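You operate a simulated robot arm through the tools that you are given. There is no shell and no other tool. Be economical: measure what you need, move in short steps, check, and stop when the job is done.

You are at the controls of a simulated robot arm. One attempt, no reset.

JOB
Press the failed block's insert again and run the gauge over it.
Fine: it sits in the gauge; draw the gauge slide back first; in the press: slide fully in, start, wait for the green lamp, slide out; the knob is already set, leave it; back in the gauge run the gauge slide over it and back; the gauge lamp ends green.

It is judged by the outcome, as a careful person would: the job done as asked, and still so three seconds after it is handed in. It fails if anything else is knocked over, pushed out of place, dropped, spilled or broken.

ROBOT AND FRAMES
A 6-joint arm with a two-finger parallel gripper, fixed in place. Base frame: the origin is at the foot of the arm, x ahead of it, y to its left, z up; the work surface is at about z = 0. Readings come in m, degrees, newtons and seconds.
With the tool pointing down near the work surface it reaches from about 0.14 to 0.58 m from the base axis. Its first joint turns from -66.0 to 66.0 degrees. Payload 2.1 kg.
The tool frame sits at the grasp point between the pads (the TCP): z along the fingers, y along the line on which they close. The tips reach 0.03 m beyond it. Largest opening 0.094 m; finger width 0.028, thickness 0.01; the body of the gripper, 0.05 by 0.096 m, starts 0.055 m behind the TCP.
Orientation is that of the tool frame in the base frame, as a unit quaternion [x, y, z, w]. With the fingers straight down and closing along the base's y, the tool's x points along the base's -x, its y along +y and its z along -z.

CONTROLS
- The arm moves only by the tool drive_tool. Its argument "series" is a list of rows, each a list of 3 entries, a list of its own where there are three numbers: the opening, from 0 (shut) to 1 (fully open), then the shift along the base's x, y, z in m, then the turn, a rotation vector about the base's x, y, z in degrees. In form: [[jaw, [x, y, z], [ax, ay, az]], ...]. A call has 1 to 8 rows; each row shifts and turns the commanded pose from where the row before left it. Rows are played at 5 a second. More than 0.05 m and 8.6 degrees between two rows, or a gripper value outside its range, and nothing of the call is played. A pose out of reach is approached as far as the arm can. The call stops where the force on the tool passes 90 N (or 10 N more than at its start, if that is more) or the arm is blocked; 0.2 s more then pass. The fingers move at their own pace (about 0.072 m/s each) and stop on an object; they squeeze with about 43 N. The grip force told is the motor's: it shows also when the fingers shut on nothing. Time passes only in rows, and 0.2 s behind the last, so rows that do not move let the fingers close. It gives the time, the measured TCP pose, the force on the tool (base axes), the opening and the grip force at its end, in the units of the frame above (readings bear some noise), with the torque about the TCP (base axes, N m) and any sound that the robot's microphone picked up.
- Cameras (640 x 400 px; columns grow to the right, rows downward): "scene" is fixed at [0.0252, -0.3699, 0.4555]; the picture's right is [0.94, -0.35, 0.00], its down [-0.28, -0.76, -0.58] and it looks along [0.20, 0.54, -0.82] (base axes); focal length 214 px, centre (320, 200). "wrist" rides on the gripper at [0.076, 0.014, -0.103] in the tool frame; the picture's right is [-0.18, 0.98, 0.00], its down [-0.75, -0.14, -0.64] and it looks along [-0.63, -0.12, 0.77] (tool axes); focal length 243 px, centre (320, 200). There is no depth. A picture from a camera that has moved, and an enlarged one, comes with that camera's place and axes in the base frame and with its lens.
- snapshot(camera): a new picture of that camera. No time passes.
- inspect(camera, box): a new picture of the part [left, top, right, bottom] of that camera's present view, enlarged. No time passes.
- hand_in(): hands the job in; it is judged then, once.

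Go step by step. Nothing tells you positions but the pictures and the camera data: compare them with the known pose of the tool, close in by small moves and look again before you grip or let go. The budget is 120 turns and 64 pictures, counting those below and the enlarged ones. Unless the task says otherwise, let go and move clear before handing in, and close with one line.

The tools are called as a command line: name --argument value ..., lists and objects as JSON in quotes. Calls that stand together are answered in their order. drive_tool: Moves the arm, as the interface text tells. Its arguments: {"type":"object","properties":{"series":{"type":"array"}},"required":["series"]} The other tools are called the same way: snapshot (camera) takes a picture; inspect (camera, box) takes an enlarged picture of a part of a camera's view; hand_in () hands the job in.

At the start:

```text
t: 0.0
position: [0.3234, 0.0764, 0.3876]
tool_rot: [0.001, 1.0, 0.001, 0.001]
contact_force: [0.0, -0.1, 0.0]
wrist_torque: [0.02, -0.01, 0.0]
finger_gap: 0.094
grasp_force: 0.0
```

scene: 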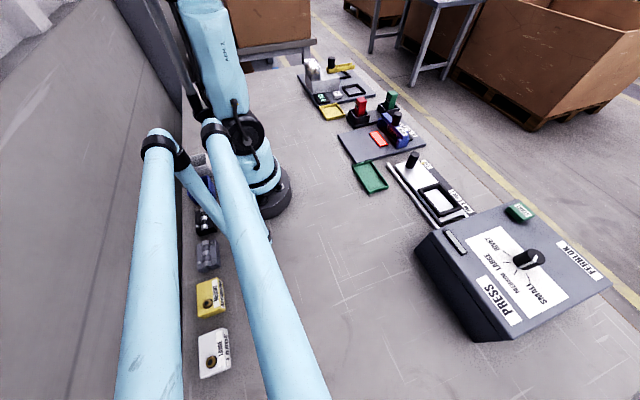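
wrist: 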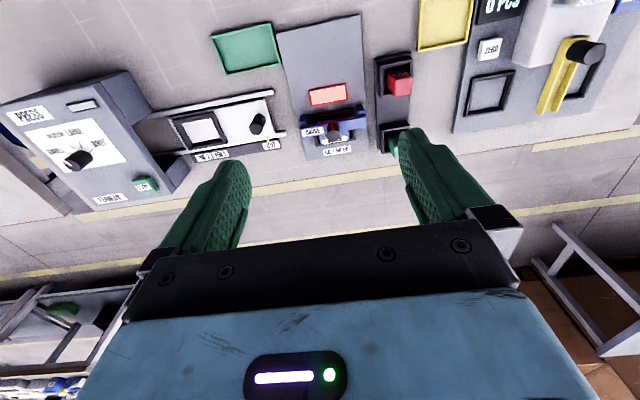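

I see a press at the near right, with its slide and nest, and a gauge with a red lamp further left. I'll enlarge both before moving.

inspect --camera "scene" --box '[290, 50, 450, 150]'

inspect --camera "scene" --box '[340, 130, 620, 340]'

inspect --camera "wrist" --box '[160, 0, 460, 188]'

inspect --camera "wrist" --box '[0, 60, 300, 248]'

```text
4.00 times, centred on (370, 100) of scene
camera zoom: at [0.0252, -0.3699, 0.4555], right [0.94, -0.35, 0.0], down [-0.28, -0.76, -0.58], along [0.2, 0.54, -0.82], focal length 858 px, centre (120, 600)
```

zoom: 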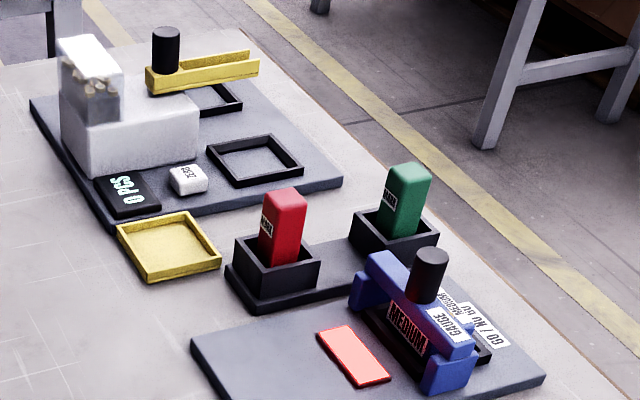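

```text
1.90 times, centred on (480, 235) of scene
camera zoom: at [0.0252, -0.3699, 0.4555], right [0.94, -0.35, 0.0], down [-0.28, -0.76, -0.58], along [0.2, 0.54, -0.82], focal length 408 px, centre (15, 133)
```

zoom: 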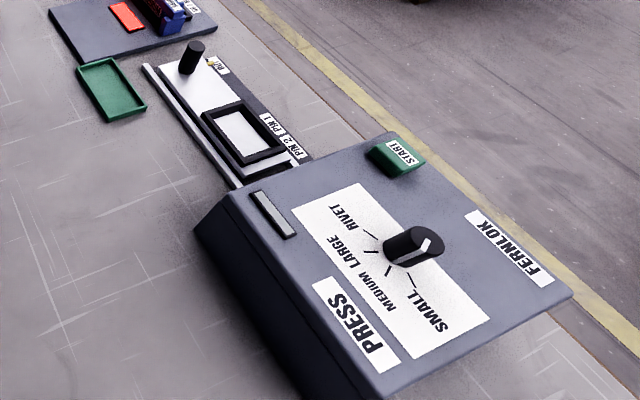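

```text
2.13 times, centred on (310, 94) of wrist
camera zoom: at [0.2465, 0.0893, 0.4906], right [0.18, 0.98, 0.0], down [0.75, -0.14, 0.64], along [0.63, -0.12, -0.77], focal length 516 px, centre (341, 426)
```

zoom: 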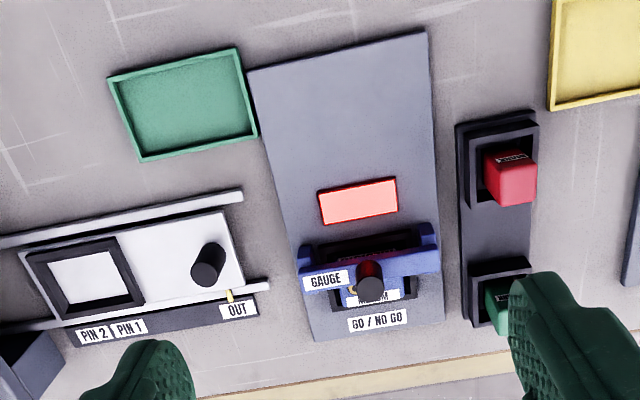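

```text
2.13 times, centred on (150, 154) of wrist
camera zoom: at [0.2465, 0.0893, 0.4906], right [0.18, 0.98, 0.0], down [0.75, -0.14, 0.64], along [0.63, -0.12, -0.77], focal length 516 px, centre (682, 298)
```

zoom: 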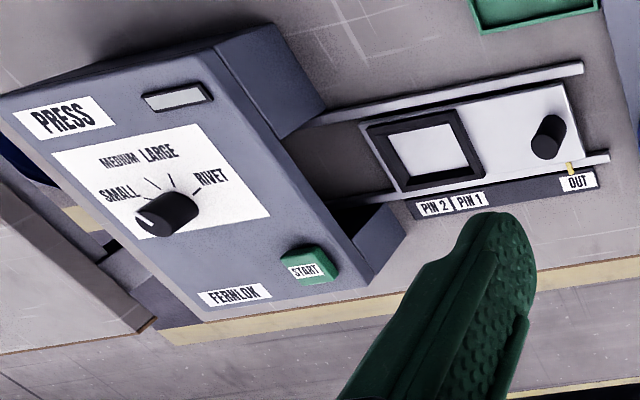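

The gauge is around x 0.28–0.52, y 0.01–0.146, with its arch and knob near (0.44, 0.077). I'll move lower and further back for a closer look.

drive_tool --series '[[1, [-0.01, 0, -0.045], [0, 0, 0]], [1, [-0.01, 0, -0.045], [0, 0, 0]], [1, [0, 0, -0.04], [0, 0, 0]], [1, [0, 0, 0], [0, 0, 0]]]'

inspect --camera "wrist" --box '[200, 40, 440, 190]'

snapshot --camera "wrist"

```text
t: 1.0
position: [0.3042, 0.0762, 0.2597]
tool_rot: [0.001, 1.0, 0.002, 0.0]
contact_force: [0.7, 0.3, -0.6]
wrist_torque: [-0.01, 0.01, -0.01]
finger_gap: 0.0938
grasp_force: 0.2
```

```text
2.67 times, centred on (320, 115) of wrist
camera zoom: at [0.2265, 0.0893, 0.3615], right [0.18, 0.98, 0.0], down [0.75, -0.14, 0.64], along [0.63, -0.12, -0.77], focal length 647 px, centre (320, 427)
```

zoom: 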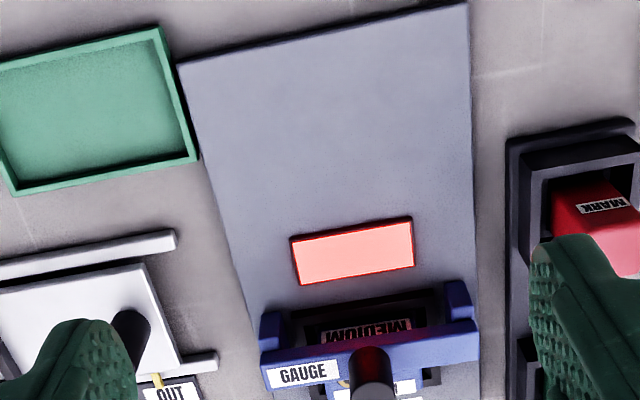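

```text
56 pictures are left
camera wrist: at [0.2265, 0.0893, 0.3615], right [0.18, 0.98, 0.0], down [0.75, -0.14, 0.64], along [0.63, -0.12, -0.77], focal length 243 px, centre (320, 200)
```

wrist: 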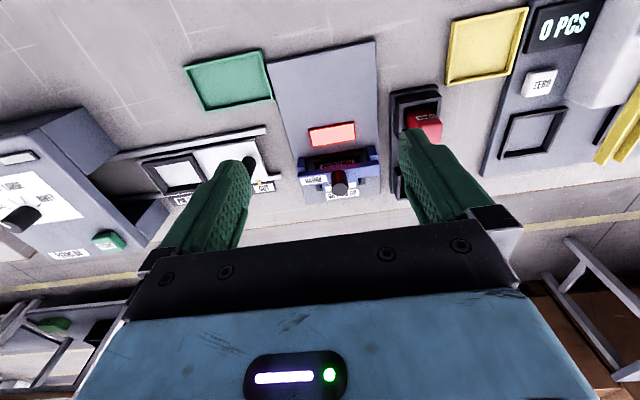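

The knob's top is near (0.44, 0.078, 0.085). Next I want to know which way the arch slides, so I'll zoom on the gauge from the scene camera.

inspect --camera "scene" --box '[368, 105, 432, 155]'

inspect --camera "wrist" --box '[290, 140, 390, 205]'

```text
8.00 times, centred on (400, 130) of scene
camera zoom: at [0.0252, -0.3699, 0.4555], right [0.94, -0.35, 0.0], down [-0.28, -0.76, -0.58], along [0.2, 0.54, -0.82], focal length 1716 px, centre (-320, 760)
```

zoom: 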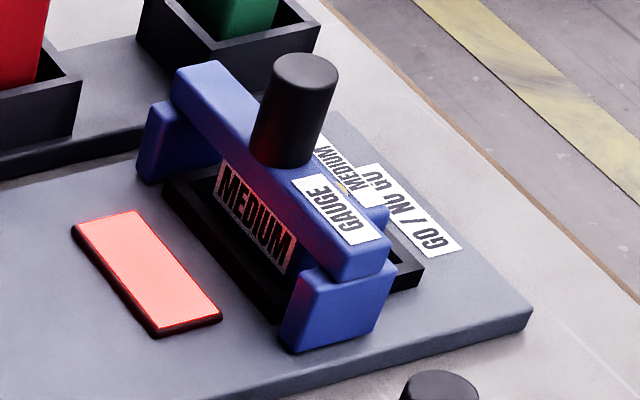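

```text
6.15 times, centred on (340, 172) of wrist
camera zoom: at [0.2265, 0.0893, 0.3615], right [0.18, 0.98, 0.0], down [0.75, -0.14, 0.64], along [0.63, -0.12, -0.77], focal length 1493 px, centre (197, 369)
```

zoom: 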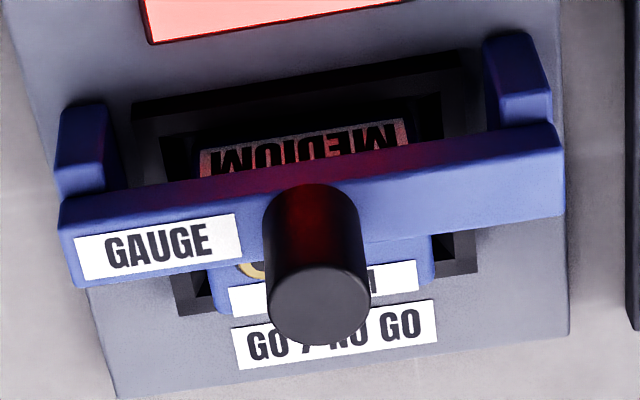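

The arch knob spans z 0.054–0.087 near (0.437, 0.0775). The proud insert is on the far side of the arch, so "back" should be towards −x. I'll approach from above the knob.

drive_tool --series '[[0.6, [0.045, 0.0013, -0.02], [0, 0, 0]], [0.6, [0.045, 0, -0.02], [0, 0, 0]], [0.6, [0.043, 0, -0.02], [0, 0, 0]], [0.6, [0, 0, -0.04], [0, 0, 0]], [0.6, [0, 0, -0.025], [0, 0, 0]], [0.6, [0, 0, 0], [0, 0, 0]]]'

snapshot --camera "wrist"

inspect --camera "scene" --box '[340, 50, 468, 150]'

```text
t: 2.4
position: [0.4371, 0.0763, 0.1322]
tool_rot: [0.001, 1.0, 0.001, 0.0]
contact_force: [-0.5, -0.4, -0.6]
wrist_torque: [0.01, 0.06, 0.0]
finger_gap: 0.0562
grasp_force: 0.0
```

```text
53 pictures are left
camera wrist: at [0.3596, 0.0901, 0.2348], right [0.18, 0.98, 0.0], down [0.75, -0.14, 0.64], along [0.63, -0.12, -0.77], focal length 243 px, centre (320, 200)
```

wrist: 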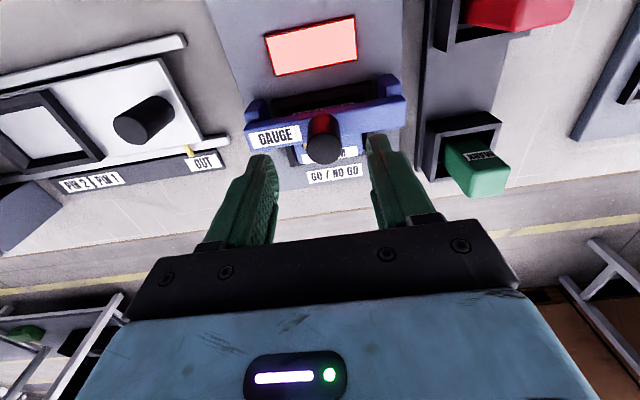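

```text
4.00 times, centred on (404, 100) of scene
camera zoom: at [0.0252, -0.3699, 0.4555], right [0.94, -0.35, 0.0], down [-0.28, -0.76, -0.58], along [0.2, 0.54, -0.82], focal length 858 px, centre (-16, 600)
```

zoom: 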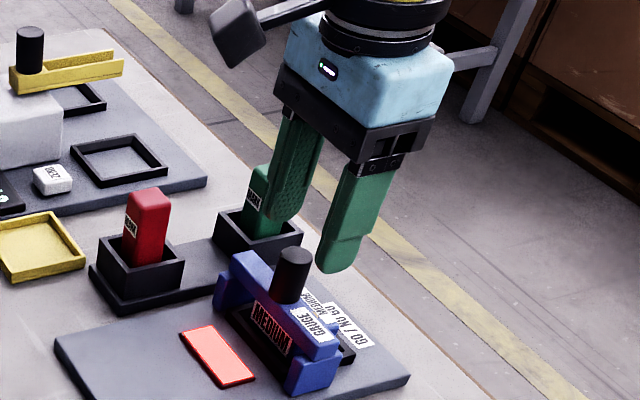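

The knob is centred between the fingers. I'll go down and close on it.

drive_tool --series '[[0.6, [0, 0, -0.025], [0, 0, 0]], [0.6, [0, 0, -0.019], [0, 0, 0]], [0.6, [0, 0, 0], [0, 0, 0]], [0, [0, 0, 0], [0, 0, 0]], [0, [0, 0, 0], [0, 0, 0]], [0, [0, 0, 0], [0, 0, 0]]]'

```text
t: 3.8
position: [0.436, 0.0798, 0.0876]
tool_rot: [-0.001, 1.0, 0.003, 0.0]
contact_force: [-0.4, 30.4, -12.5]
wrist_torque: [-0.91, -0.38, 0.05]
finger_gap: 0.0236
grasp_force: 45.3
```

I have the knob, but it's about 3 mm further in +y than I thought. I'll relieve that side load, then pull gently towards −x.

drive_tool --series '[[0, [0, 0.004, 0.001], [0, 0, 0]], [0, [-0.01, 0, 0], [0, 0, 0]], [0, [-0.01, 0, 0], [0, 0, 0]], [0, [0, 0, 0], [0, 0, 0]]]'

inspect --camera "scene" --box '[340, 80, 436, 155]'

```text
t: 4.8
position: [0.4174, 0.0803, 0.0887]
tool_rot: [0.0, 1.0, 0.0, -0.001]
contact_force: [0.3, -3.6, -36.0]
wrist_torque: [0.68, -0.01, -0.08]
finger_gap: 0.0236
grasp_force: 45.3
```

```text
5.33 times, centred on (388, 118) of scene
camera zoom: at [0.0253, -0.3699, 0.4555], right [0.94, -0.35, 0.0], down [-0.28, -0.76, -0.58], along [0.2, 0.54, -0.82], focal length 1144 px, centre (-43, 640)
```

zoom: 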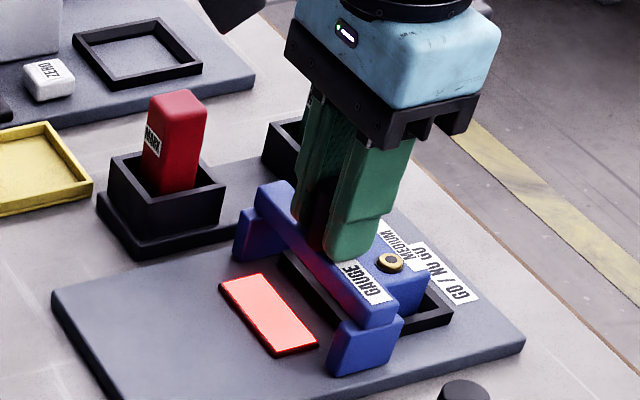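

The arch slides freely towards −x and shows the insert on the blue block. I'll keep drawing it back.

drive_tool --series '[[0, [-0.01, 0, -0.0012], [0, 0, 0]], [0, [-0.015, 0, 0], [0, 0, 0]], [0, [-0.015, 0, 0], [0, 0, 0]], [0, [-0.015, 0, 0], [0, 0, 0]], [0, [-0.01, 0, 0], [0, 0, 0]], [0, [0, 0, 0], [0, 0, 0]]]'

```text
t: 6.2
position: [0.3523, 0.081, 0.0897]
tool_rot: [0.001, 1.0, -0.001, 0.0]
contact_force: [0.3, -21.2, 35.8]
wrist_torque: [0.43, -0.04, -0.03]
finger_gap: 0.0233
grasp_force: 44.4
```

The slide is back to about x=0.352. I'll draw it a bit further, with no side load, and then let go and rise.

drive_tool --series '[[0, [-0.01, -0.001, 0.001], [0, 0, 0]], [0, [-0.01, 0, 0], [0, 0, 0]], [0, [0, 0, 0], [0, 0, 0]]]'

```text
t: 7.0
position: [0.3319, 0.0819, 0.0889]
tool_rot: [0.0, 1.0, 0.0, 0.001]
contact_force: [-0.2, -10.9, -11.4]
wrist_torque: [-0.76, -0.7, 0.02]
finger_gap: 0.0234
grasp_force: 44.9
```

drive_tool --series '[[0.6, [0, 0, 0], [0, 0, 0]], [0.6, [0, 0, 0], [0, 0, 0]], [0.6, [0, 0, 0.03], [0, 0, 0]], [0.6, [0, 0, 0.04], [0, 0, 0]], [0.6, [0, 0, 0.05], [0, 0, 0]], [0.8, [0, 0, 0], [0, 0, 0]]]'

snapshot --camera "wrist"

inspect --camera "scene" --box '[360, 95, 440, 145]'

```text
t: 8.4
position: [0.3329, 0.0802, 0.2113]
tool_rot: [0.0, 1.0, 0.002, 0.001]
contact_force: [-0.5, -0.1, -0.9]
wrist_torque: [0.01, 0.02, -0.02]
finger_gap: 0.0751
grasp_force: 0.0
```

```text
50 pictures are left
camera wrist: at [0.2549, 0.0929, 0.3132], right [0.18, 0.98, 0.0], down [0.75, -0.14, 0.64], along [0.63, -0.12, -0.77], focal length 243 px, centre (320, 200)
```

wrist: 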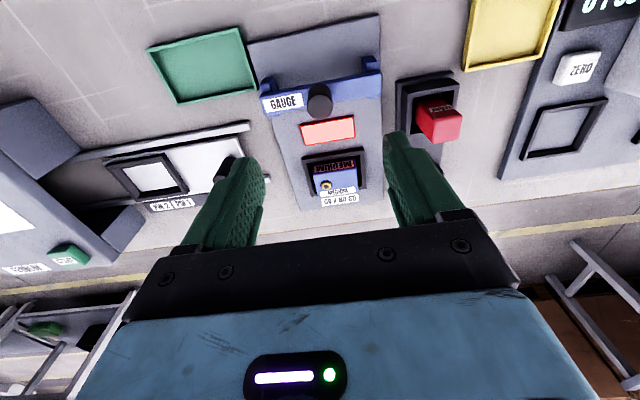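

```text
8.00 times, centred on (400, 120) of scene
camera zoom: at [0.0252, -0.3699, 0.4555], right [0.94, -0.35, 0.0], down [-0.28, -0.76, -0.58], along [0.2, 0.54, -0.82], focal length 1716 px, centre (-320, 840)
```

zoom: 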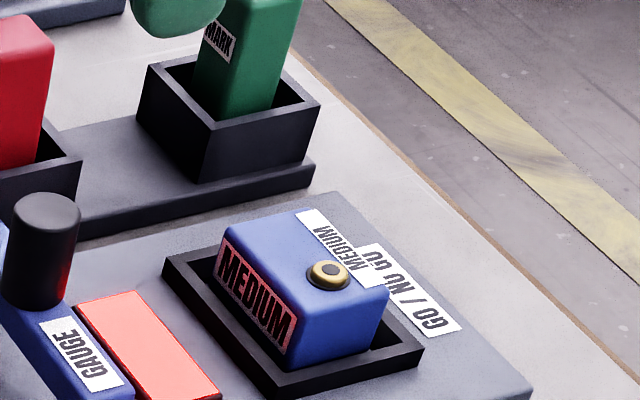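

The block is exposed now: blue, labelled MEDIUM, with a proud brass insert. I'll zoom on it and on the press slide to get dimensions.

inspect --camera "wrist" --box '[288, 135, 384, 210]'

inspect --camera "wrist" --box '[70, 110, 262, 230]'

inspect --camera "scene" --box '[380, 140, 490, 230]'

```text
5.33 times, centred on (336, 172) of wrist
camera zoom: at [0.2549, 0.0929, 0.3132], right [0.18, 0.98, 0.0], down [0.75, -0.14, 0.64], along [0.63, -0.12, -0.77], focal length 1294 px, centre (235, 347)
```

zoom: 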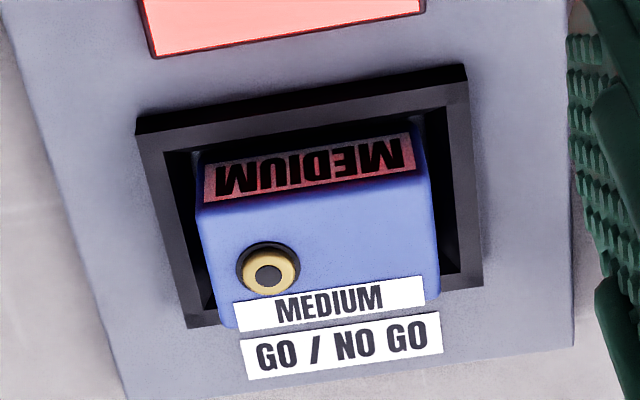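

```text
3.33 times, centred on (166, 170) of wrist
camera zoom: at [0.2549, 0.0929, 0.3132], right [0.18, 0.98, 0.0], down [0.75, -0.14, 0.64], along [0.63, -0.12, -0.77], focal length 809 px, centre (833, 300)
```

zoom: 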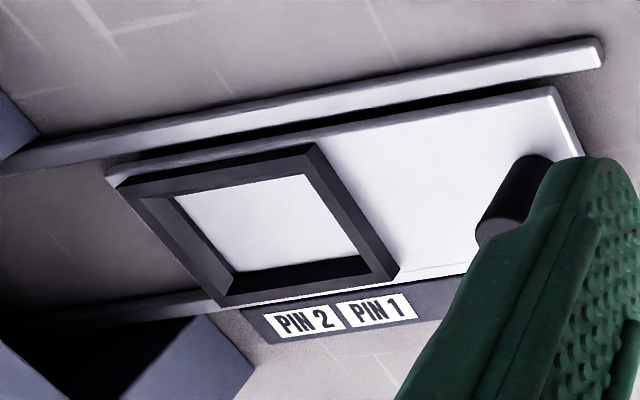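

```text
4.44 times, centred on (435, 185) of scene
camera zoom: at [0.0252, -0.3699, 0.4555], right [0.94, -0.35, 0.0], down [-0.28, -0.76, -0.58], along [0.2, 0.54, -0.82], focal length 953 px, centre (-191, 267)
```

zoom: 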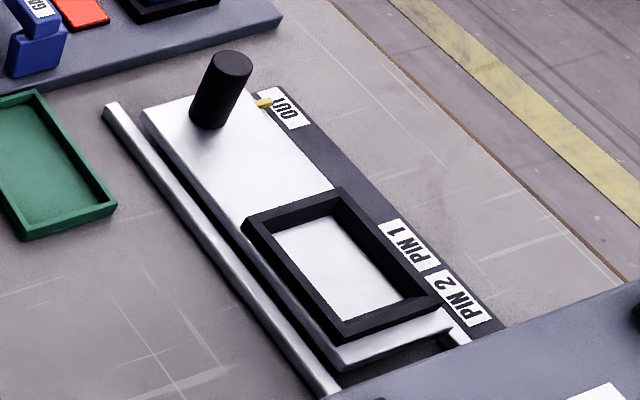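

The block's top is about 0.040 × 0.055 m, centred near (0.450, 0.080), with its top at about z=0.04. The nest walls reach about z=0.024. The press nest centre is near (0.410, −0.189). I'll go over the block.

drive_tool --series '[[0.9, [0.04, 0, 0], [0, 0, 0]], [0.9, [0.04, 0.001, -0.02], [0, 0, 0]], [0.9, [0.037, 0, -0.03], [0, 0, 0]], [0.9, [0, 0, -0.04], [0, 0, 0]], [0.9, [0, 0, -0.02], [0, 0, 0]], [0.9, [0, 0, 0], [0, 0, 0]]]'

snapshot --camera "wrist"

inspect --camera "scene" --box '[352, 70, 448, 145]'

```text
t: 9.8
position: [0.4495, 0.0809, 0.0989]
tool_rot: [0.0, 1.0, 0.001, 0.001]
contact_force: [-0.6, -0.5, 0.0]
wrist_torque: [-0.01, 0.01, -0.04]
finger_gap: 0.0845
grasp_force: 0.0
```

```text
45 pictures are left
camera wrist: at [0.3714, 0.094, 0.2021], right [0.18, 0.98, 0.0], down [0.75, -0.14, 0.64], along [0.63, -0.12, -0.77], focal length 243 px, centre (320, 200)
```

wrist: 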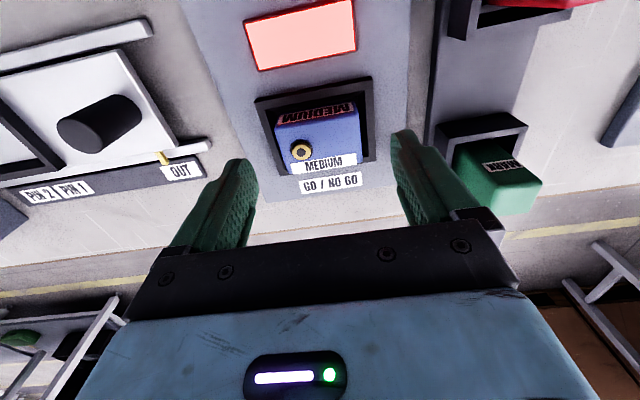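

```text
5.33 times, centred on (400, 108) of scene
camera zoom: at [0.0252, -0.3699, 0.4555], right [0.94, -0.35, 0.0], down [-0.28, -0.76, -0.58], along [0.2, 0.54, -0.82], focal length 1144 px, centre (-107, 693)
```

zoom: 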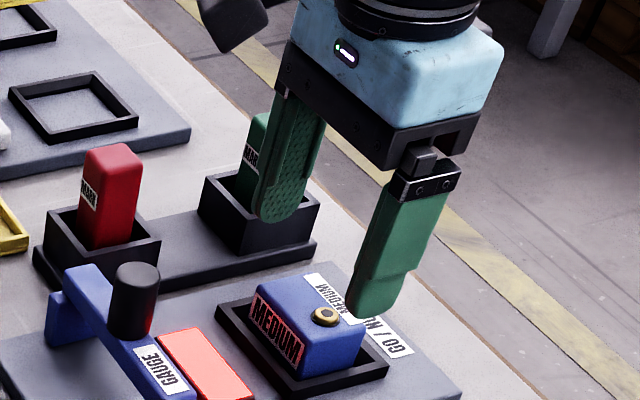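

The block is centred under the jaw and the stamp holder is clear. I'll descend until the tips are at about z=0.029, above the nest walls, and then close.

drive_tool --series '[[0.9, [0.001, 0, -0.02], [0, 0, 0]], [0.9, [0, 0.0005, -0.0195], [0, 0, 0]], [0.9, [0, 0, 0], [0, 0, 0]], [0.5, [0, 0, 0], [0, 0, 0]], [0.5, [0, 0, 0], [0, 0, 0]]]'

inspect --camera "scene" --box '[362, 85, 442, 145]'

```text
t: 11.0
position: [0.4492, 0.0817, 0.0598]
tool_rot: [0.0, 1.0, 0.001, 0.0]
contact_force: [0.1, -1.6, -1.4]
wrist_torque: [-0.09, 0.05, -0.03]
finger_gap: 0.0592
grasp_force: 43.0
```

```text
6.67 times, centred on (402, 115) of scene
camera zoom: at [0.0252, -0.3699, 0.4555], right [0.94, -0.35, 0.0], down [-0.28, -0.76, -0.58], along [0.2, 0.54, -0.82], focal length 1430 px, centre (-227, 767)
```

zoom: 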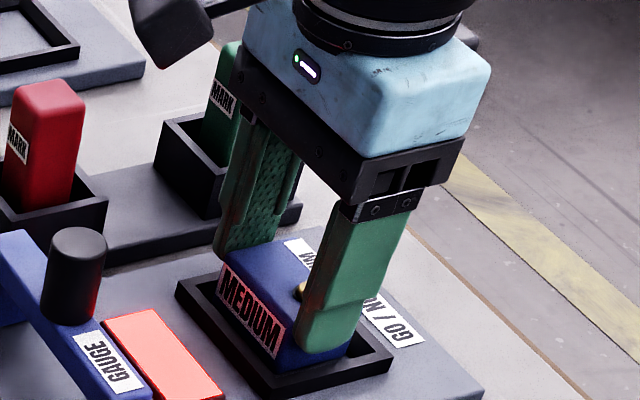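

Grip is good: gap 0.059, almost no side force. I'll lift straight up and check.

drive_tool --series '[[0.3, [0, 0, 0.01], [0, 0, 0]], [0.3, [0, 0, 0.02], [0, 0, 0]], [0.3, [0, 0, 0.03], [0, 0, 0]], [0.3, [0, 0, 0.04], [0, 0, 0]], [0.3, [0, 0, 0], [0, 0, 0]]]'

snapshot --camera "scene"

snapshot --camera "wrist"

```text
t: 12.2
position: [0.45, 0.0831, 0.1603]
tool_rot: [0.0, 1.0, 0.001, 0.002]
contact_force: [0.3, 0.4, 0.4]
wrist_torque: [0.03, 0.03, -0.02]
finger_gap: 0.028
grasp_force: 0.1
```

```text
42 pictures are left
```

scene: 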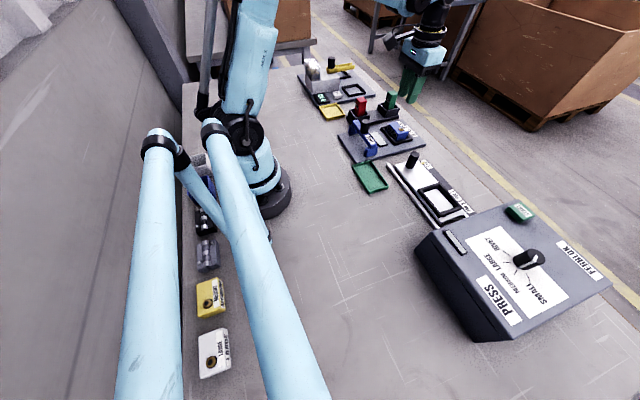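

```text
41 pictures are left
camera wrist: at [0.3726, 0.096, 0.2632], right [0.18, 0.98, 0.0], down [0.75, -0.14, 0.64], along [0.63, -0.12, -0.77], focal length 243 px, centre (320, 200)
```

wrist: 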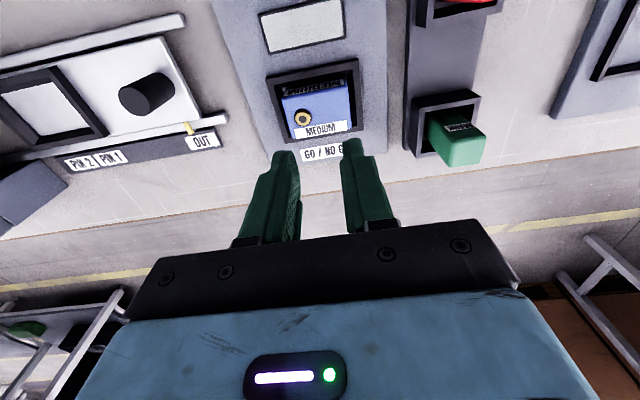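

The fingers slipped off and the block stayed in the nest. I'll check how it sits.

inspect --camera "wrist" --box '[256, 45, 368, 165]'

inspect --camera "scene" --box '[362, 105, 426, 155]'

```text
3.33 times, centred on (312, 105) of wrist
camera zoom: at [0.3726, 0.096, 0.2632], right [0.18, 0.98, 0.0], down [0.75, -0.14, 0.64], along [0.63, -0.12, -0.77], focal length 809 px, centre (347, 517)
```

zoom: 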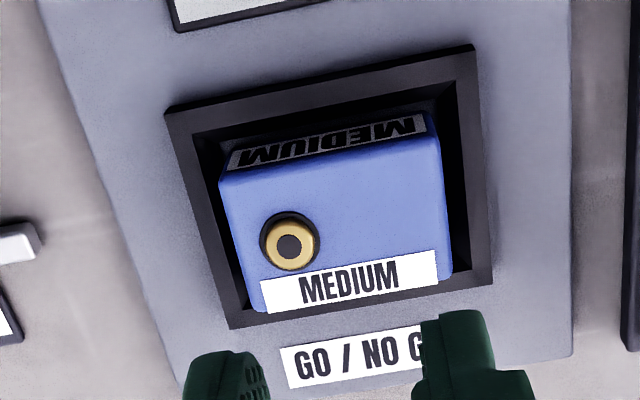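

```text
8.00 times, centred on (394, 130) of scene
camera zoom: at [0.0252, -0.3699, 0.4555], right [0.94, -0.35, 0.0], down [-0.28, -0.76, -0.58], along [0.2, 0.54, -0.82], focal length 1716 px, centre (-272, 760)
```

zoom: 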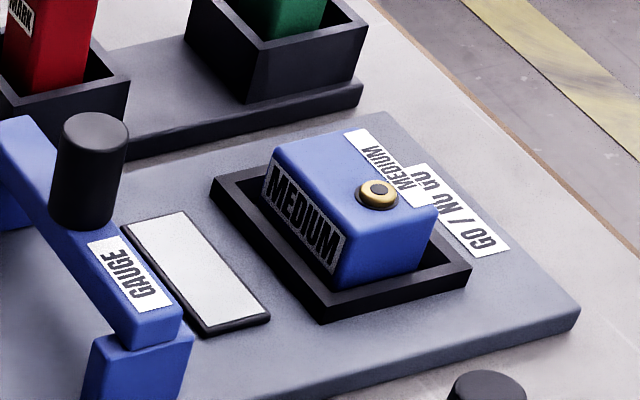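

The block is still flat in the nest; the grip was just too shallow. I now put the wall top at about 0.020 and the block top at 0.041, so I'll descend further, watching for contact.

drive_tool --series '[[0.8, [0.001, 0, -0.03], [0, 0, 0]], [0.8, [0, 0, -0.04], [0, 0, 0]], [0.8, [0, 0, -0.025], [0, 0, 0]], [0.8, [0, 0, -0.008], [0, 0, 0]], [0.8, [0, 0, -0.002], [0, 0, 0]], [0.8, [0, 0, -0.002], [0, 0, 0]], [0.8, [0, 0, 0], [0, 0, 0]]]'

inspect --camera "scene" --box '[362, 95, 442, 155]'

```text
t: 13.8
position: [0.4509, 0.0817, 0.0532]
tool_rot: [0.0, 1.0, 0.001, 0.001]
contact_force: [0.3, -0.2, 0.7]
wrist_torque: [0.02, -0.02, 0.03]
finger_gap: 0.0754
grasp_force: 0.1
```

```text
6.67 times, centred on (402, 125) of scene
camera zoom: at [0.0252, -0.3699, 0.4555], right [0.94, -0.35, 0.0], down [-0.28, -0.76, -0.58], along [0.2, 0.54, -0.82], focal length 1430 px, centre (-227, 700)
```

zoom: 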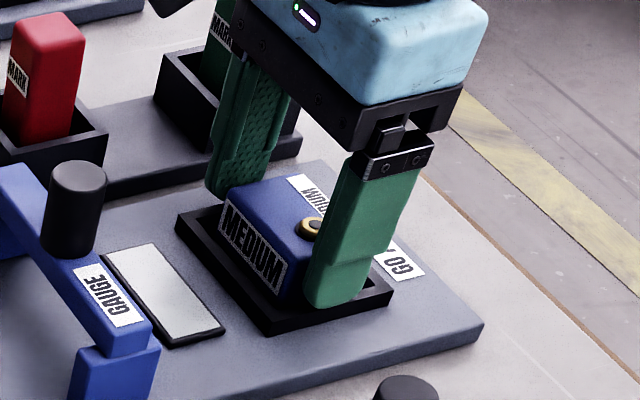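

No wall contact yet. I'll go down 1.5 mm more, close fully, and test with a small lift.

drive_tool --series '[[0.8, [0, 0, -0.0015], [0, 0, 0]], [0.4, [0, 0, 0], [0, 0, 0]], [0.2, [0, 0, 0], [0, 0, 0]], [0, [0, 0, 0], [0, 0, 0]], [0, [0, 0, 0], [0, 0, 0]]]'

drive_tool --series '[[0, [0, 0, 0.004], [0, 0, 0]], [0, [0, 0, 0.004], [0, 0, 0]], [0, [0, 0, 0.004], [0, 0, 0]], [0, [0, 0, 0], [0, 0, 0]]]'

inspect --camera "scene" --box '[362, 95, 442, 155]'

```text
t: 15.0
position: [0.4515, 0.0827, 0.052]
tool_rot: [0.0, 1.0, 0.001, 0.001]
contact_force: [-1.0, -1.9, 3.3]
wrist_torque: [-0.08, 0.01, -0.04]
finger_gap: 0.0588
grasp_force: 42.3
```

```text
t: 16.0
position: [0.4506, 0.0822, 0.0648]
tool_rot: [0.001, 1.0, 0.002, 0.001]
contact_force: [0.1, -0.8, -1.0]
wrist_torque: [-0.01, 0.0, 0.0]
finger_gap: 0.0587
grasp_force: 42.5
```

```text
6.67 times, centred on (402, 125) of scene
camera zoom: at [0.0252, -0.3699, 0.4555], right [0.94, -0.35, 0.0], down [-0.28, -0.76, -0.58], along [0.2, 0.54, -0.82], focal length 1430 px, centre (-227, 700)
```

zoom: 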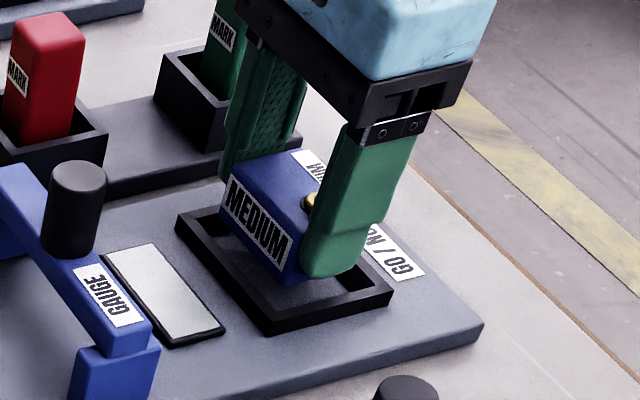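

The block is lifted cleanly. I'll raise it and carry it towards the press slide nest.

drive_tool --series '[[0, [0, 0, 0.02], [0, 0, 0]], [0, [0, 0, 0.035], [0, 0, 0]], [0, [0, 0, 0.04], [0, 0, 0]], [0, [-0.01, -0.03, 0], [0, 0, 0]], [0, [-0.01, -0.04, 0], [0, 0, 0]], [0, [-0.01, -0.04, 0], [0, 0, 0]], [0, [-0.01, -0.04, 0], [0, 0, 0]], [0, [0, 0, 0], [0, 0, 0]]]'

drive_tool --series '[[0, [0, -0.04, 0], [0, 0, 0]], [0, [0, -0.04, 0], [0, 0, 0]], [0, [0, -0.03, 0], [0, 0, 0]], [0, [0, 0, 0], [0, 0, 0]]]'

snapshot --camera "wrist"

snapshot --camera "scene"

```text
t: 17.8
position: [0.4092, -0.0694, 0.1579]
tool_rot: [0.001, 1.0, 0.001, 0.001]
contact_force: [0.3, -0.2, -0.3]
wrist_torque: [0.02, 0.01, -0.02]
finger_gap: 0.0586
grasp_force: 42.9
```

```text
t: 18.8
position: [0.4097, -0.1784, 0.1593]
tool_rot: [0.001, 1.0, 0.002, 0.001]
contact_force: [0.4, 0.5, -0.9]
wrist_torque: [0.04, -0.03, 0.01]
finger_gap: 0.0586
grasp_force: 42.8
```

```text
36 pictures are left
camera wrist: at [0.3326, -0.1657, 0.2616], right [0.18, 0.98, 0.0], down [0.75, -0.14, 0.64], along [0.63, -0.12, -0.77], focal length 243 px, centre (320, 200)
```

wrist: 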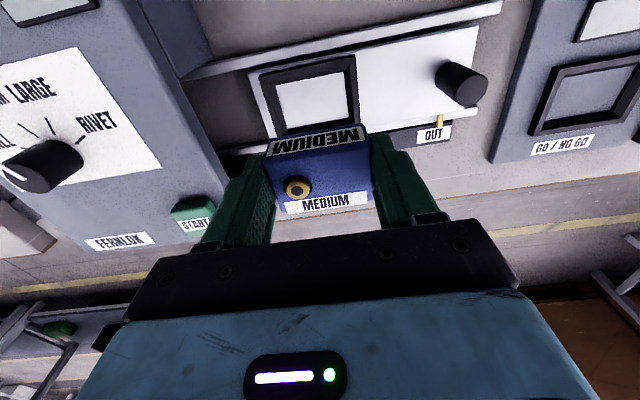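

```text
35 pictures are left
```

scene: 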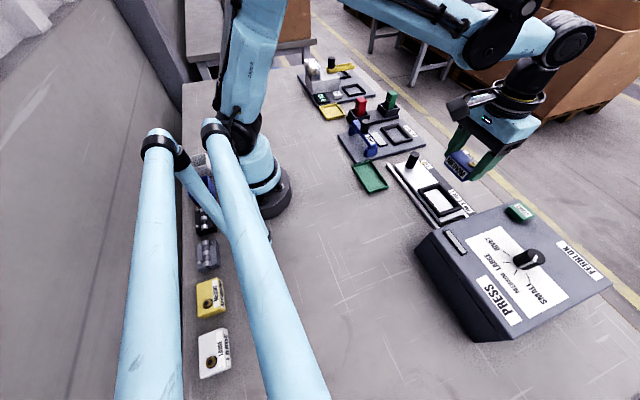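

I'll zoom on the nest from here to refine the target.

inspect --camera "wrist" --box '[230, 30, 390, 150]'

inspect --camera "scene" --box '[385, 110, 545, 235]'

```text
3.33 times, centred on (310, 90) of wrist
camera zoom: at [0.3326, -0.1657, 0.2616], right [0.18, 0.98, 0.0], down [0.75, -0.14, 0.64], along [0.63, -0.12, -0.77], focal length 809 px, centre (353, 567)
```

zoom: 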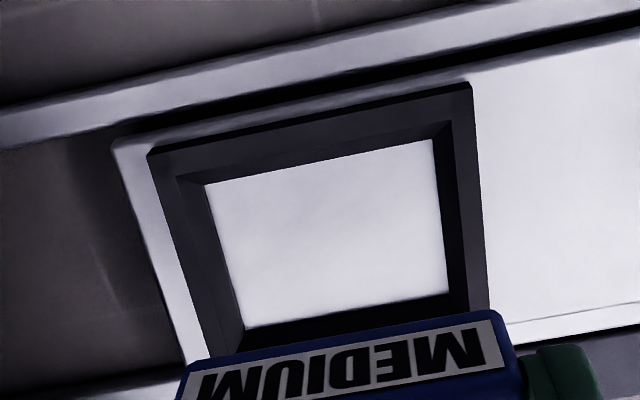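

```text
3.20 times, centred on (465, 172) of scene
camera zoom: at [0.0252, -0.3699, 0.4555], right [0.94, -0.35, 0.0], down [-0.28, -0.76, -0.58], along [0.2, 0.54, -0.82], focal length 686 px, centre (-144, 288)
```

zoom: 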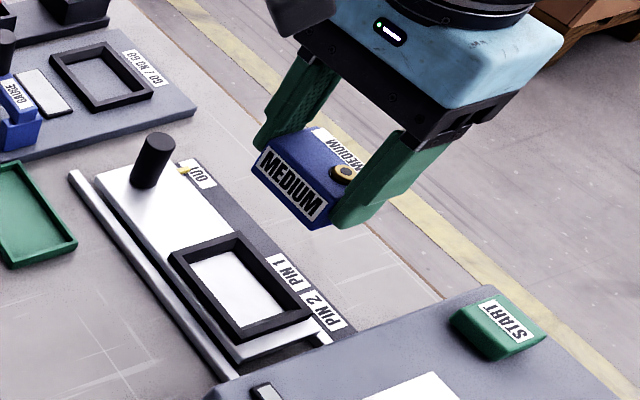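

The press nest interior is about x 0.387–0.433, y −0.220…−0.155, so its centre is near (0.410, −0.187). I'll lower to just above it and look.

drive_tool --series '[[0, [0, -0.0085, -0.02], [0, 0, 0]], [0, [0, 0, -0.03], [0, 0, 0]], [0, [0, 0, -0.028], [0, 0, 0]], [0, [0, 0, 0], [0, 0, 0]], [0, [0, 0, 0], [0, 0, 0]]]'

inspect --camera "wrist" --box '[230, 60, 410, 220]'

inspect --camera "scene" --box '[400, 140, 496, 230]'

```text
t: 20.0
position: [0.4103, -0.1867, 0.0812]
tool_rot: [0.0, 1.0, 0.002, 0.0]
contact_force: [-0.4, -0.5, -1.1]
wrist_torque: [-0.01, -0.01, -0.01]
finger_gap: 0.059
grasp_force: 42.8
```

```text
2.50 times, centred on (320, 140) of wrist
camera zoom: at [0.3333, -0.1735, 0.1842], right [0.18, 0.98, 0.0], down [0.75, -0.14, 0.64], along [0.63, -0.12, -0.77], focal length 606 px, centre (320, 350)
```

zoom: 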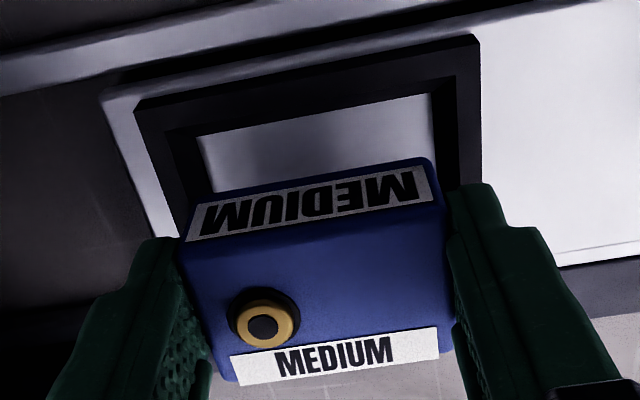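

```text
4.44 times, centred on (448, 185) of scene
camera zoom: at [0.0252, -0.3699, 0.4555], right [0.94, -0.35, 0.0], down [-0.28, -0.76, -0.58], along [0.2, 0.54, -0.82], focal length 953 px, centre (-249, 267)
```

zoom: 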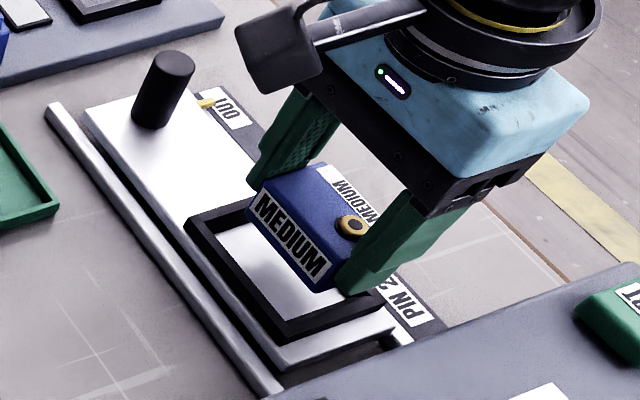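

The block is aligned with the nest in y and x. I'll lower it gradually until it touches.

drive_tool --series '[[0, [0, 0, -0.01], [0, 0, 0]], [0, [0, 0, -0.008], [0, 0, 0]], [0, [0, 0, -0.004], [0, 0, 0]], [0, [0, 0, 0], [0, 0, 0]]]'

inspect --camera "scene" --box '[400, 140, 496, 230]'

```text
t: 21.0
position: [0.4081, -0.187, 0.0603]
tool_rot: [0.001, 1.0, 0.001, -0.003]
contact_force: [-30.5, -0.7, 23.5]
wrist_torque: [-0.22, 0.57, 0.08]
finger_gap: 0.059
grasp_force: 42.9
```

```text
4.44 times, centred on (448, 185) of scene
camera zoom: at [0.0251, -0.3698, 0.4556], right [0.94, -0.35, 0.0], down [-0.28, -0.76, -0.58], along [0.2, 0.54, -0.82], focal length 953 px, centre (-249, 267)
```

zoom: 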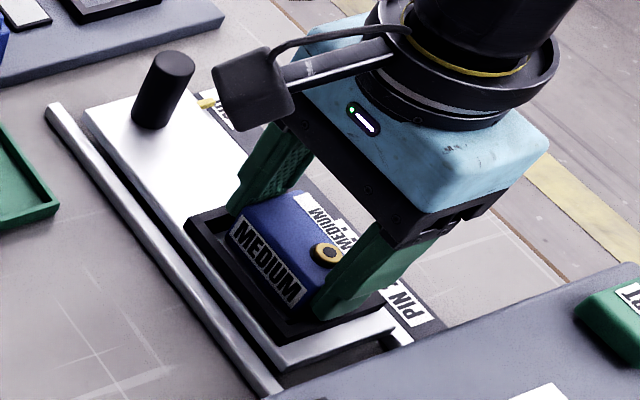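

The block is touching the +x wall, so I'll shift −x a few mm and check.

drive_tool --series '[[0, [-0.002, 0, 0.001], [0, 0, 0]], [0, [-0.002, 0, 0], [0, 0, 0]], [0, [0, 0, 0], [0, 0, 0]]]'

```text
t: 21.8
position: [0.4074, -0.1862, 0.0605]
tool_rot: [-0.001, 1.0, 0.002, 0.002]
contact_force: [-4.3, -0.9, -1.8]
wrist_torque: [0.0, 0.2, -0.15]
finger_gap: 0.0587
grasp_force: 43.0
```

drive_tool --series '[[0, [-0.0005, 0, -0.003], [0, 0, 0]], [0, [0, 0, -0.002], [0, 0, 0]], [0, [0, 0, 0], [0, 0, 0]]]'

inspect --camera "wrist" --box '[230, 60, 410, 220]'

```text
t: 22.4
position: [0.4069, -0.1861, 0.0596]
tool_rot: [0.0, 1.0, 0.001, 0.001]
contact_force: [-0.8, 1.5, 19.1]
wrist_torque: [-0.36, 0.15, -0.05]
finger_gap: 0.0589
grasp_force: 43.5
stopped in row 3: the force on the tool passed its limit at 100 N (the readings are from after the stop); the commanded pose is now the measured one
```

```text
2.50 times, centred on (320, 140) of wrist
camera zoom: at [0.3301, -0.1734, 0.1615], right [0.18, 0.98, 0.0], down [0.75, -0.14, 0.64], along [0.63, -0.12, -0.77], focal length 606 px, centre (320, 350)
```

zoom: 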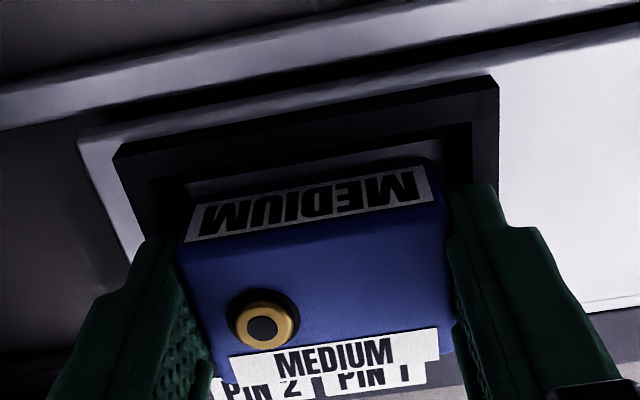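

Firm vertical contact at z=0.0596 fits the slide floor being about 7 mm higher than the gauge floor. Let me check from the scene before letting go.

inspect --camera "scene" --box '[416, 160, 480, 220]'

```text
6.67 times, centred on (448, 190) of scene
camera zoom: at [0.0252, -0.3698, 0.4555], right [0.94, -0.35, 0.0], down [-0.28, -0.76, -0.58], along [0.2, 0.54, -0.82], focal length 1430 px, centre (-533, 267)
```

zoom: 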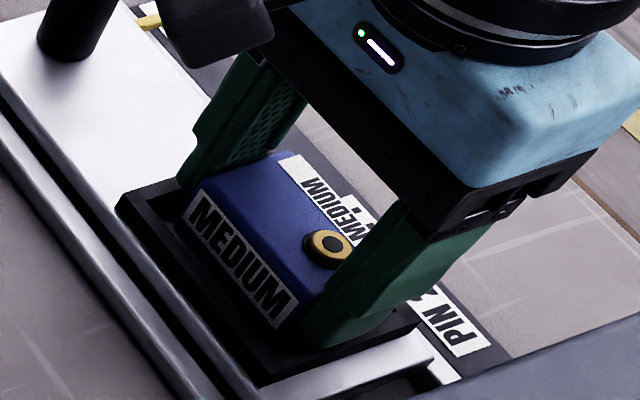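

It looks seated inside the frame. I'll open just enough, rise and check.

drive_tool --series '[[0.75, [0, 0, 0], [0, 0, 0]], [0.75, [0, 0, 0], [0, 0, 0]], [0.75, [0, 0, 0.02], [0, 0, 0]], [0.75, [0, 0, 0.03], [0, 0, 0]], [0.75, [-0.02, 0, 0.03], [0, 0, 0]], [0.75, [-0.03, 0, 0.02], [0, 0, 0]], [0.75, [0, 0, 0], [0, 0, 0]]]'

inspect --camera "wrist" --box '[200, 20, 520, 220]'

inspect --camera "scene" --box '[400, 140, 496, 230]'

```text
t: 24.0
position: [0.3558, -0.1866, 0.1579]
tool_rot: [0.0, 1.0, 0.001, 0.001]
contact_force: [1.0, -0.3, 0.2]
wrist_torque: [-0.01, -0.04, 0.0]
finger_gap: 0.0703
grasp_force: 0.0
```

```text
2.00 times, centred on (360, 120) of wrist
camera zoom: at [0.2793, -0.1733, 0.2607], right [0.18, 0.98, 0.0], down [0.75, -0.14, 0.64], along [0.63, -0.12, -0.77], focal length 485 px, centre (240, 360)
```

zoom: 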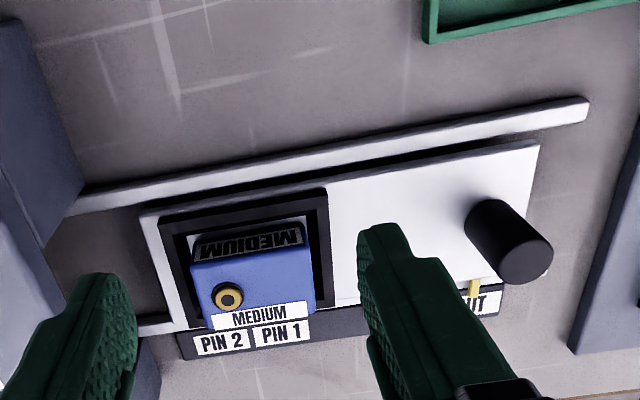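

```text
4.44 times, centred on (448, 185) of scene
camera zoom: at [0.0252, -0.3699, 0.4555], right [0.94, -0.35, 0.0], down [-0.28, -0.76, -0.58], along [0.2, 0.54, -0.82], focal length 953 px, centre (-249, 267)
```

zoom: 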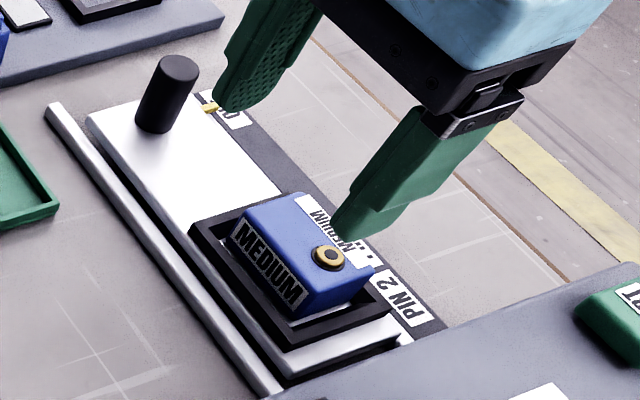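

The block is in the press nest. The slide knob is near (0.406, −0.068), z 0.02–0.067, and the press front edge is at y≈−0.27, z≈0.086. I'll move over the knob.

drive_tool --series '[[0.75, [0.02, 0.04, 0], [0, 0, 0]], [0.75, [0.02, 0.04, 0], [0, 0, 0]], [0.75, [0.0105, 0.0392, -0.01], [0, 0, 0]], [0.75, [0, 0, -0.03], [0, 0, 0]], [0.75, [0, 0, 0], [0, 0, 0]], [0.75, [0, 0, 0], [0, 0, 0]]]'

snapshot --camera "wrist"

```text
t: 25.4
position: [0.4084, -0.0667, 0.1176]
tool_rot: [0.0, 1.0, 0.001, 0.002]
contact_force: [0.7, 0.5, 0.9]
wrist_torque: [0.0, 0.01, 0.05]
finger_gap: 0.0704
grasp_force: 0.1
```

```text
25 pictures are left
camera wrist: at [0.331, -0.0548, 0.2204], right [0.18, 0.98, 0.0], down [0.75, -0.14, 0.64], along [0.63, -0.12, -0.77], focal length 243 px, centre (320, 200)
```

wrist: 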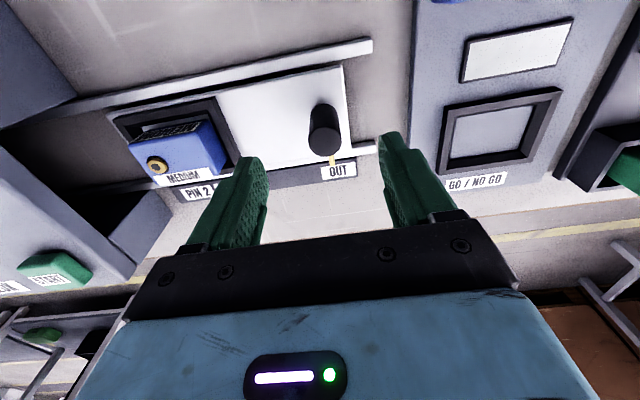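

The knob is centred. Going down and closing on it.

drive_tool --series '[[0.75, [0, 0, -0.03], [0, 0, 0]], [0.75, [0, 0, -0.03], [0, 0, 0]], [0.75, [0, 0, 0], [0, 0, 0]], [0.2, [0, 0, 0], [0, 0, 0]], [0.2, [0, 0, 0], [0, 0, 0]], [0.2, [0, 0, 0], [0, 0, 0]]]'

```text
t: 26.8
position: [0.408, -0.0677, 0.058]
tool_rot: [-0.001, 1.0, 0.001, 0.002]
contact_force: [0.6, 1.6, -7.6]
wrist_torque: [-0.7, 0.01, 0.0]
finger_gap: 0.0234
grasp_force: 45.1
```

The knob is gripped with little load. I'll slide it in (−y).

drive_tool --series '[[0.2, [0, -0.01, 0], [0, 0, 0]], [0.2, [0, -0.015, 0], [0, 0, 0]], [0.2, [0, -0.015, 0], [0, 0, 0]], [0.2, [0, -0.015, 0], [0, 0, 0]], [0.2, [0, -0.015, 0], [0, 0, 0]], [0.2, [0, 0, 0], [0, 0, 0]]]'

snapshot --camera "scene"

```text
t: 28.2
position: [0.4073, -0.1376, 0.0578]
tool_rot: [0.0, 1.0, 0.001, 0.0]
contact_force: [-3.7, 1.1, -33.1]
wrist_torque: [-0.78, 0.09, 0.01]
finger_gap: 0.0236
grasp_force: 45.4
```

```text
24 pictures are left
```

scene: 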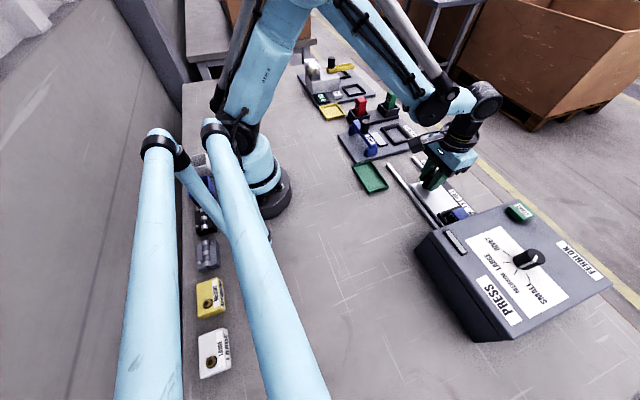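

The block is entering the press. I'll continue in small steps until the stop.

drive_tool --series '[[0.2, [0, -0.012, -0.001], [0, 0, 0]], [0.2, [0, -0.012, 0], [0, 0, 0]], [0.2, [0, -0.01, 0], [0, 0, 0]], [0.2, [0, 0, 0], [0, 0, 0]]]'

inspect --camera "scene" --box '[380, 130, 540, 240]'

```text
t: 29.2
position: [0.4075, -0.1715, 0.0576]
tool_rot: [0.0, 1.0, 0.001, 0.0]
contact_force: [-8.7, 0.7, 22.0]
wrist_torque: [-0.7, 0.67, -0.01]
finger_gap: 0.0236
grasp_force: 45.2
```

```text
3.64 times, centred on (460, 185) of scene
camera zoom: at [0.0251, -0.3698, 0.4556], right [0.94, -0.35, 0.0], down [-0.28, -0.76, -0.58], along [0.2, 0.54, -0.82], focal length 780 px, centre (-189, 254)
```

zoom: 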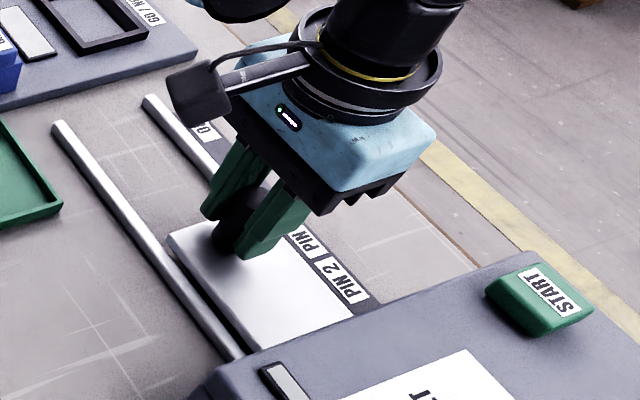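

Next I'll continue to the end stop, with small steps and feeling for resistance.

drive_tool --series '[[0.2, [0, -0.008, 0.0005], [0, 0, 0]], [0.2, [0, -0.008, 0], [0, 0, 0]], [0.2, [0, -0.008, 0], [0, 0, 0]], [0.2, [0, -0.008, 0], [0, 0, 0]], [0.2, [0, 0, 0], [0, 0, 0]]]'

inspect --camera "scene" --box '[400, 130, 560, 240]'

```text
t: 30.4
position: [0.4078, -0.2036, 0.0583]
tool_rot: [-0.001, 1.0, 0.001, 0.003]
contact_force: [-8.7, 0.1, 5.7]
wrist_torque: [-0.8, 0.51, 0.03]
finger_gap: 0.0235
grasp_force: 44.9
```

```text
3.64 times, centred on (480, 185) of scene
camera zoom: at [0.0252, -0.3698, 0.4555], right [0.94, -0.35, 0.0], down [-0.28, -0.76, -0.58], along [0.2, 0.54, -0.82], focal length 780 px, centre (-262, 254)
```

zoom: 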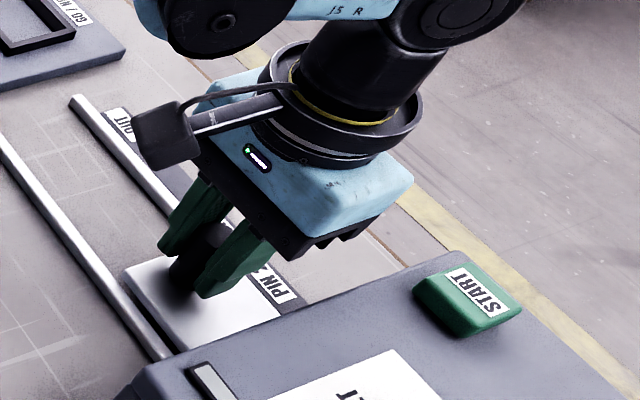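

drive_tool --series '[[0.2, [0.0005, -0.006, 0], [0, 0, 0]], [0.2, [0, -0.006, 0], [0, 0, 0]], [0.2, [0, -0.006, 0], [0, 0, 0]], [0.2, [0, -0.004, 0], [0, 0, 0]], [0.2, [0, 0, 0], [0, 0, 0]]]'

inspect --camera "scene" --box '[400, 130, 560, 240]'

```text
t: 31.6
position: [0.4079, -0.2204, 0.0575]
tool_rot: [-0.003, 1.0, 0.007, -0.001]
contact_force: [-17.8, 44.3, -6.8]
wrist_torque: [-0.86, -0.95, 0.32]
finger_gap: 0.0237
grasp_force: 44.7
```

```text
3.64 times, centred on (480, 185) of scene
camera zoom: at [0.0253, -0.3698, 0.4555], right [0.94, -0.35, 0.0], down [-0.28, -0.76, -0.58], along [0.2, 0.54, -0.82], focal length 780 px, centre (-262, 254)
```

zoom: 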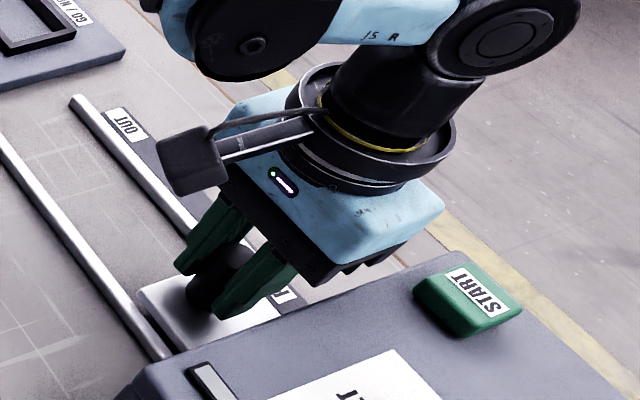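

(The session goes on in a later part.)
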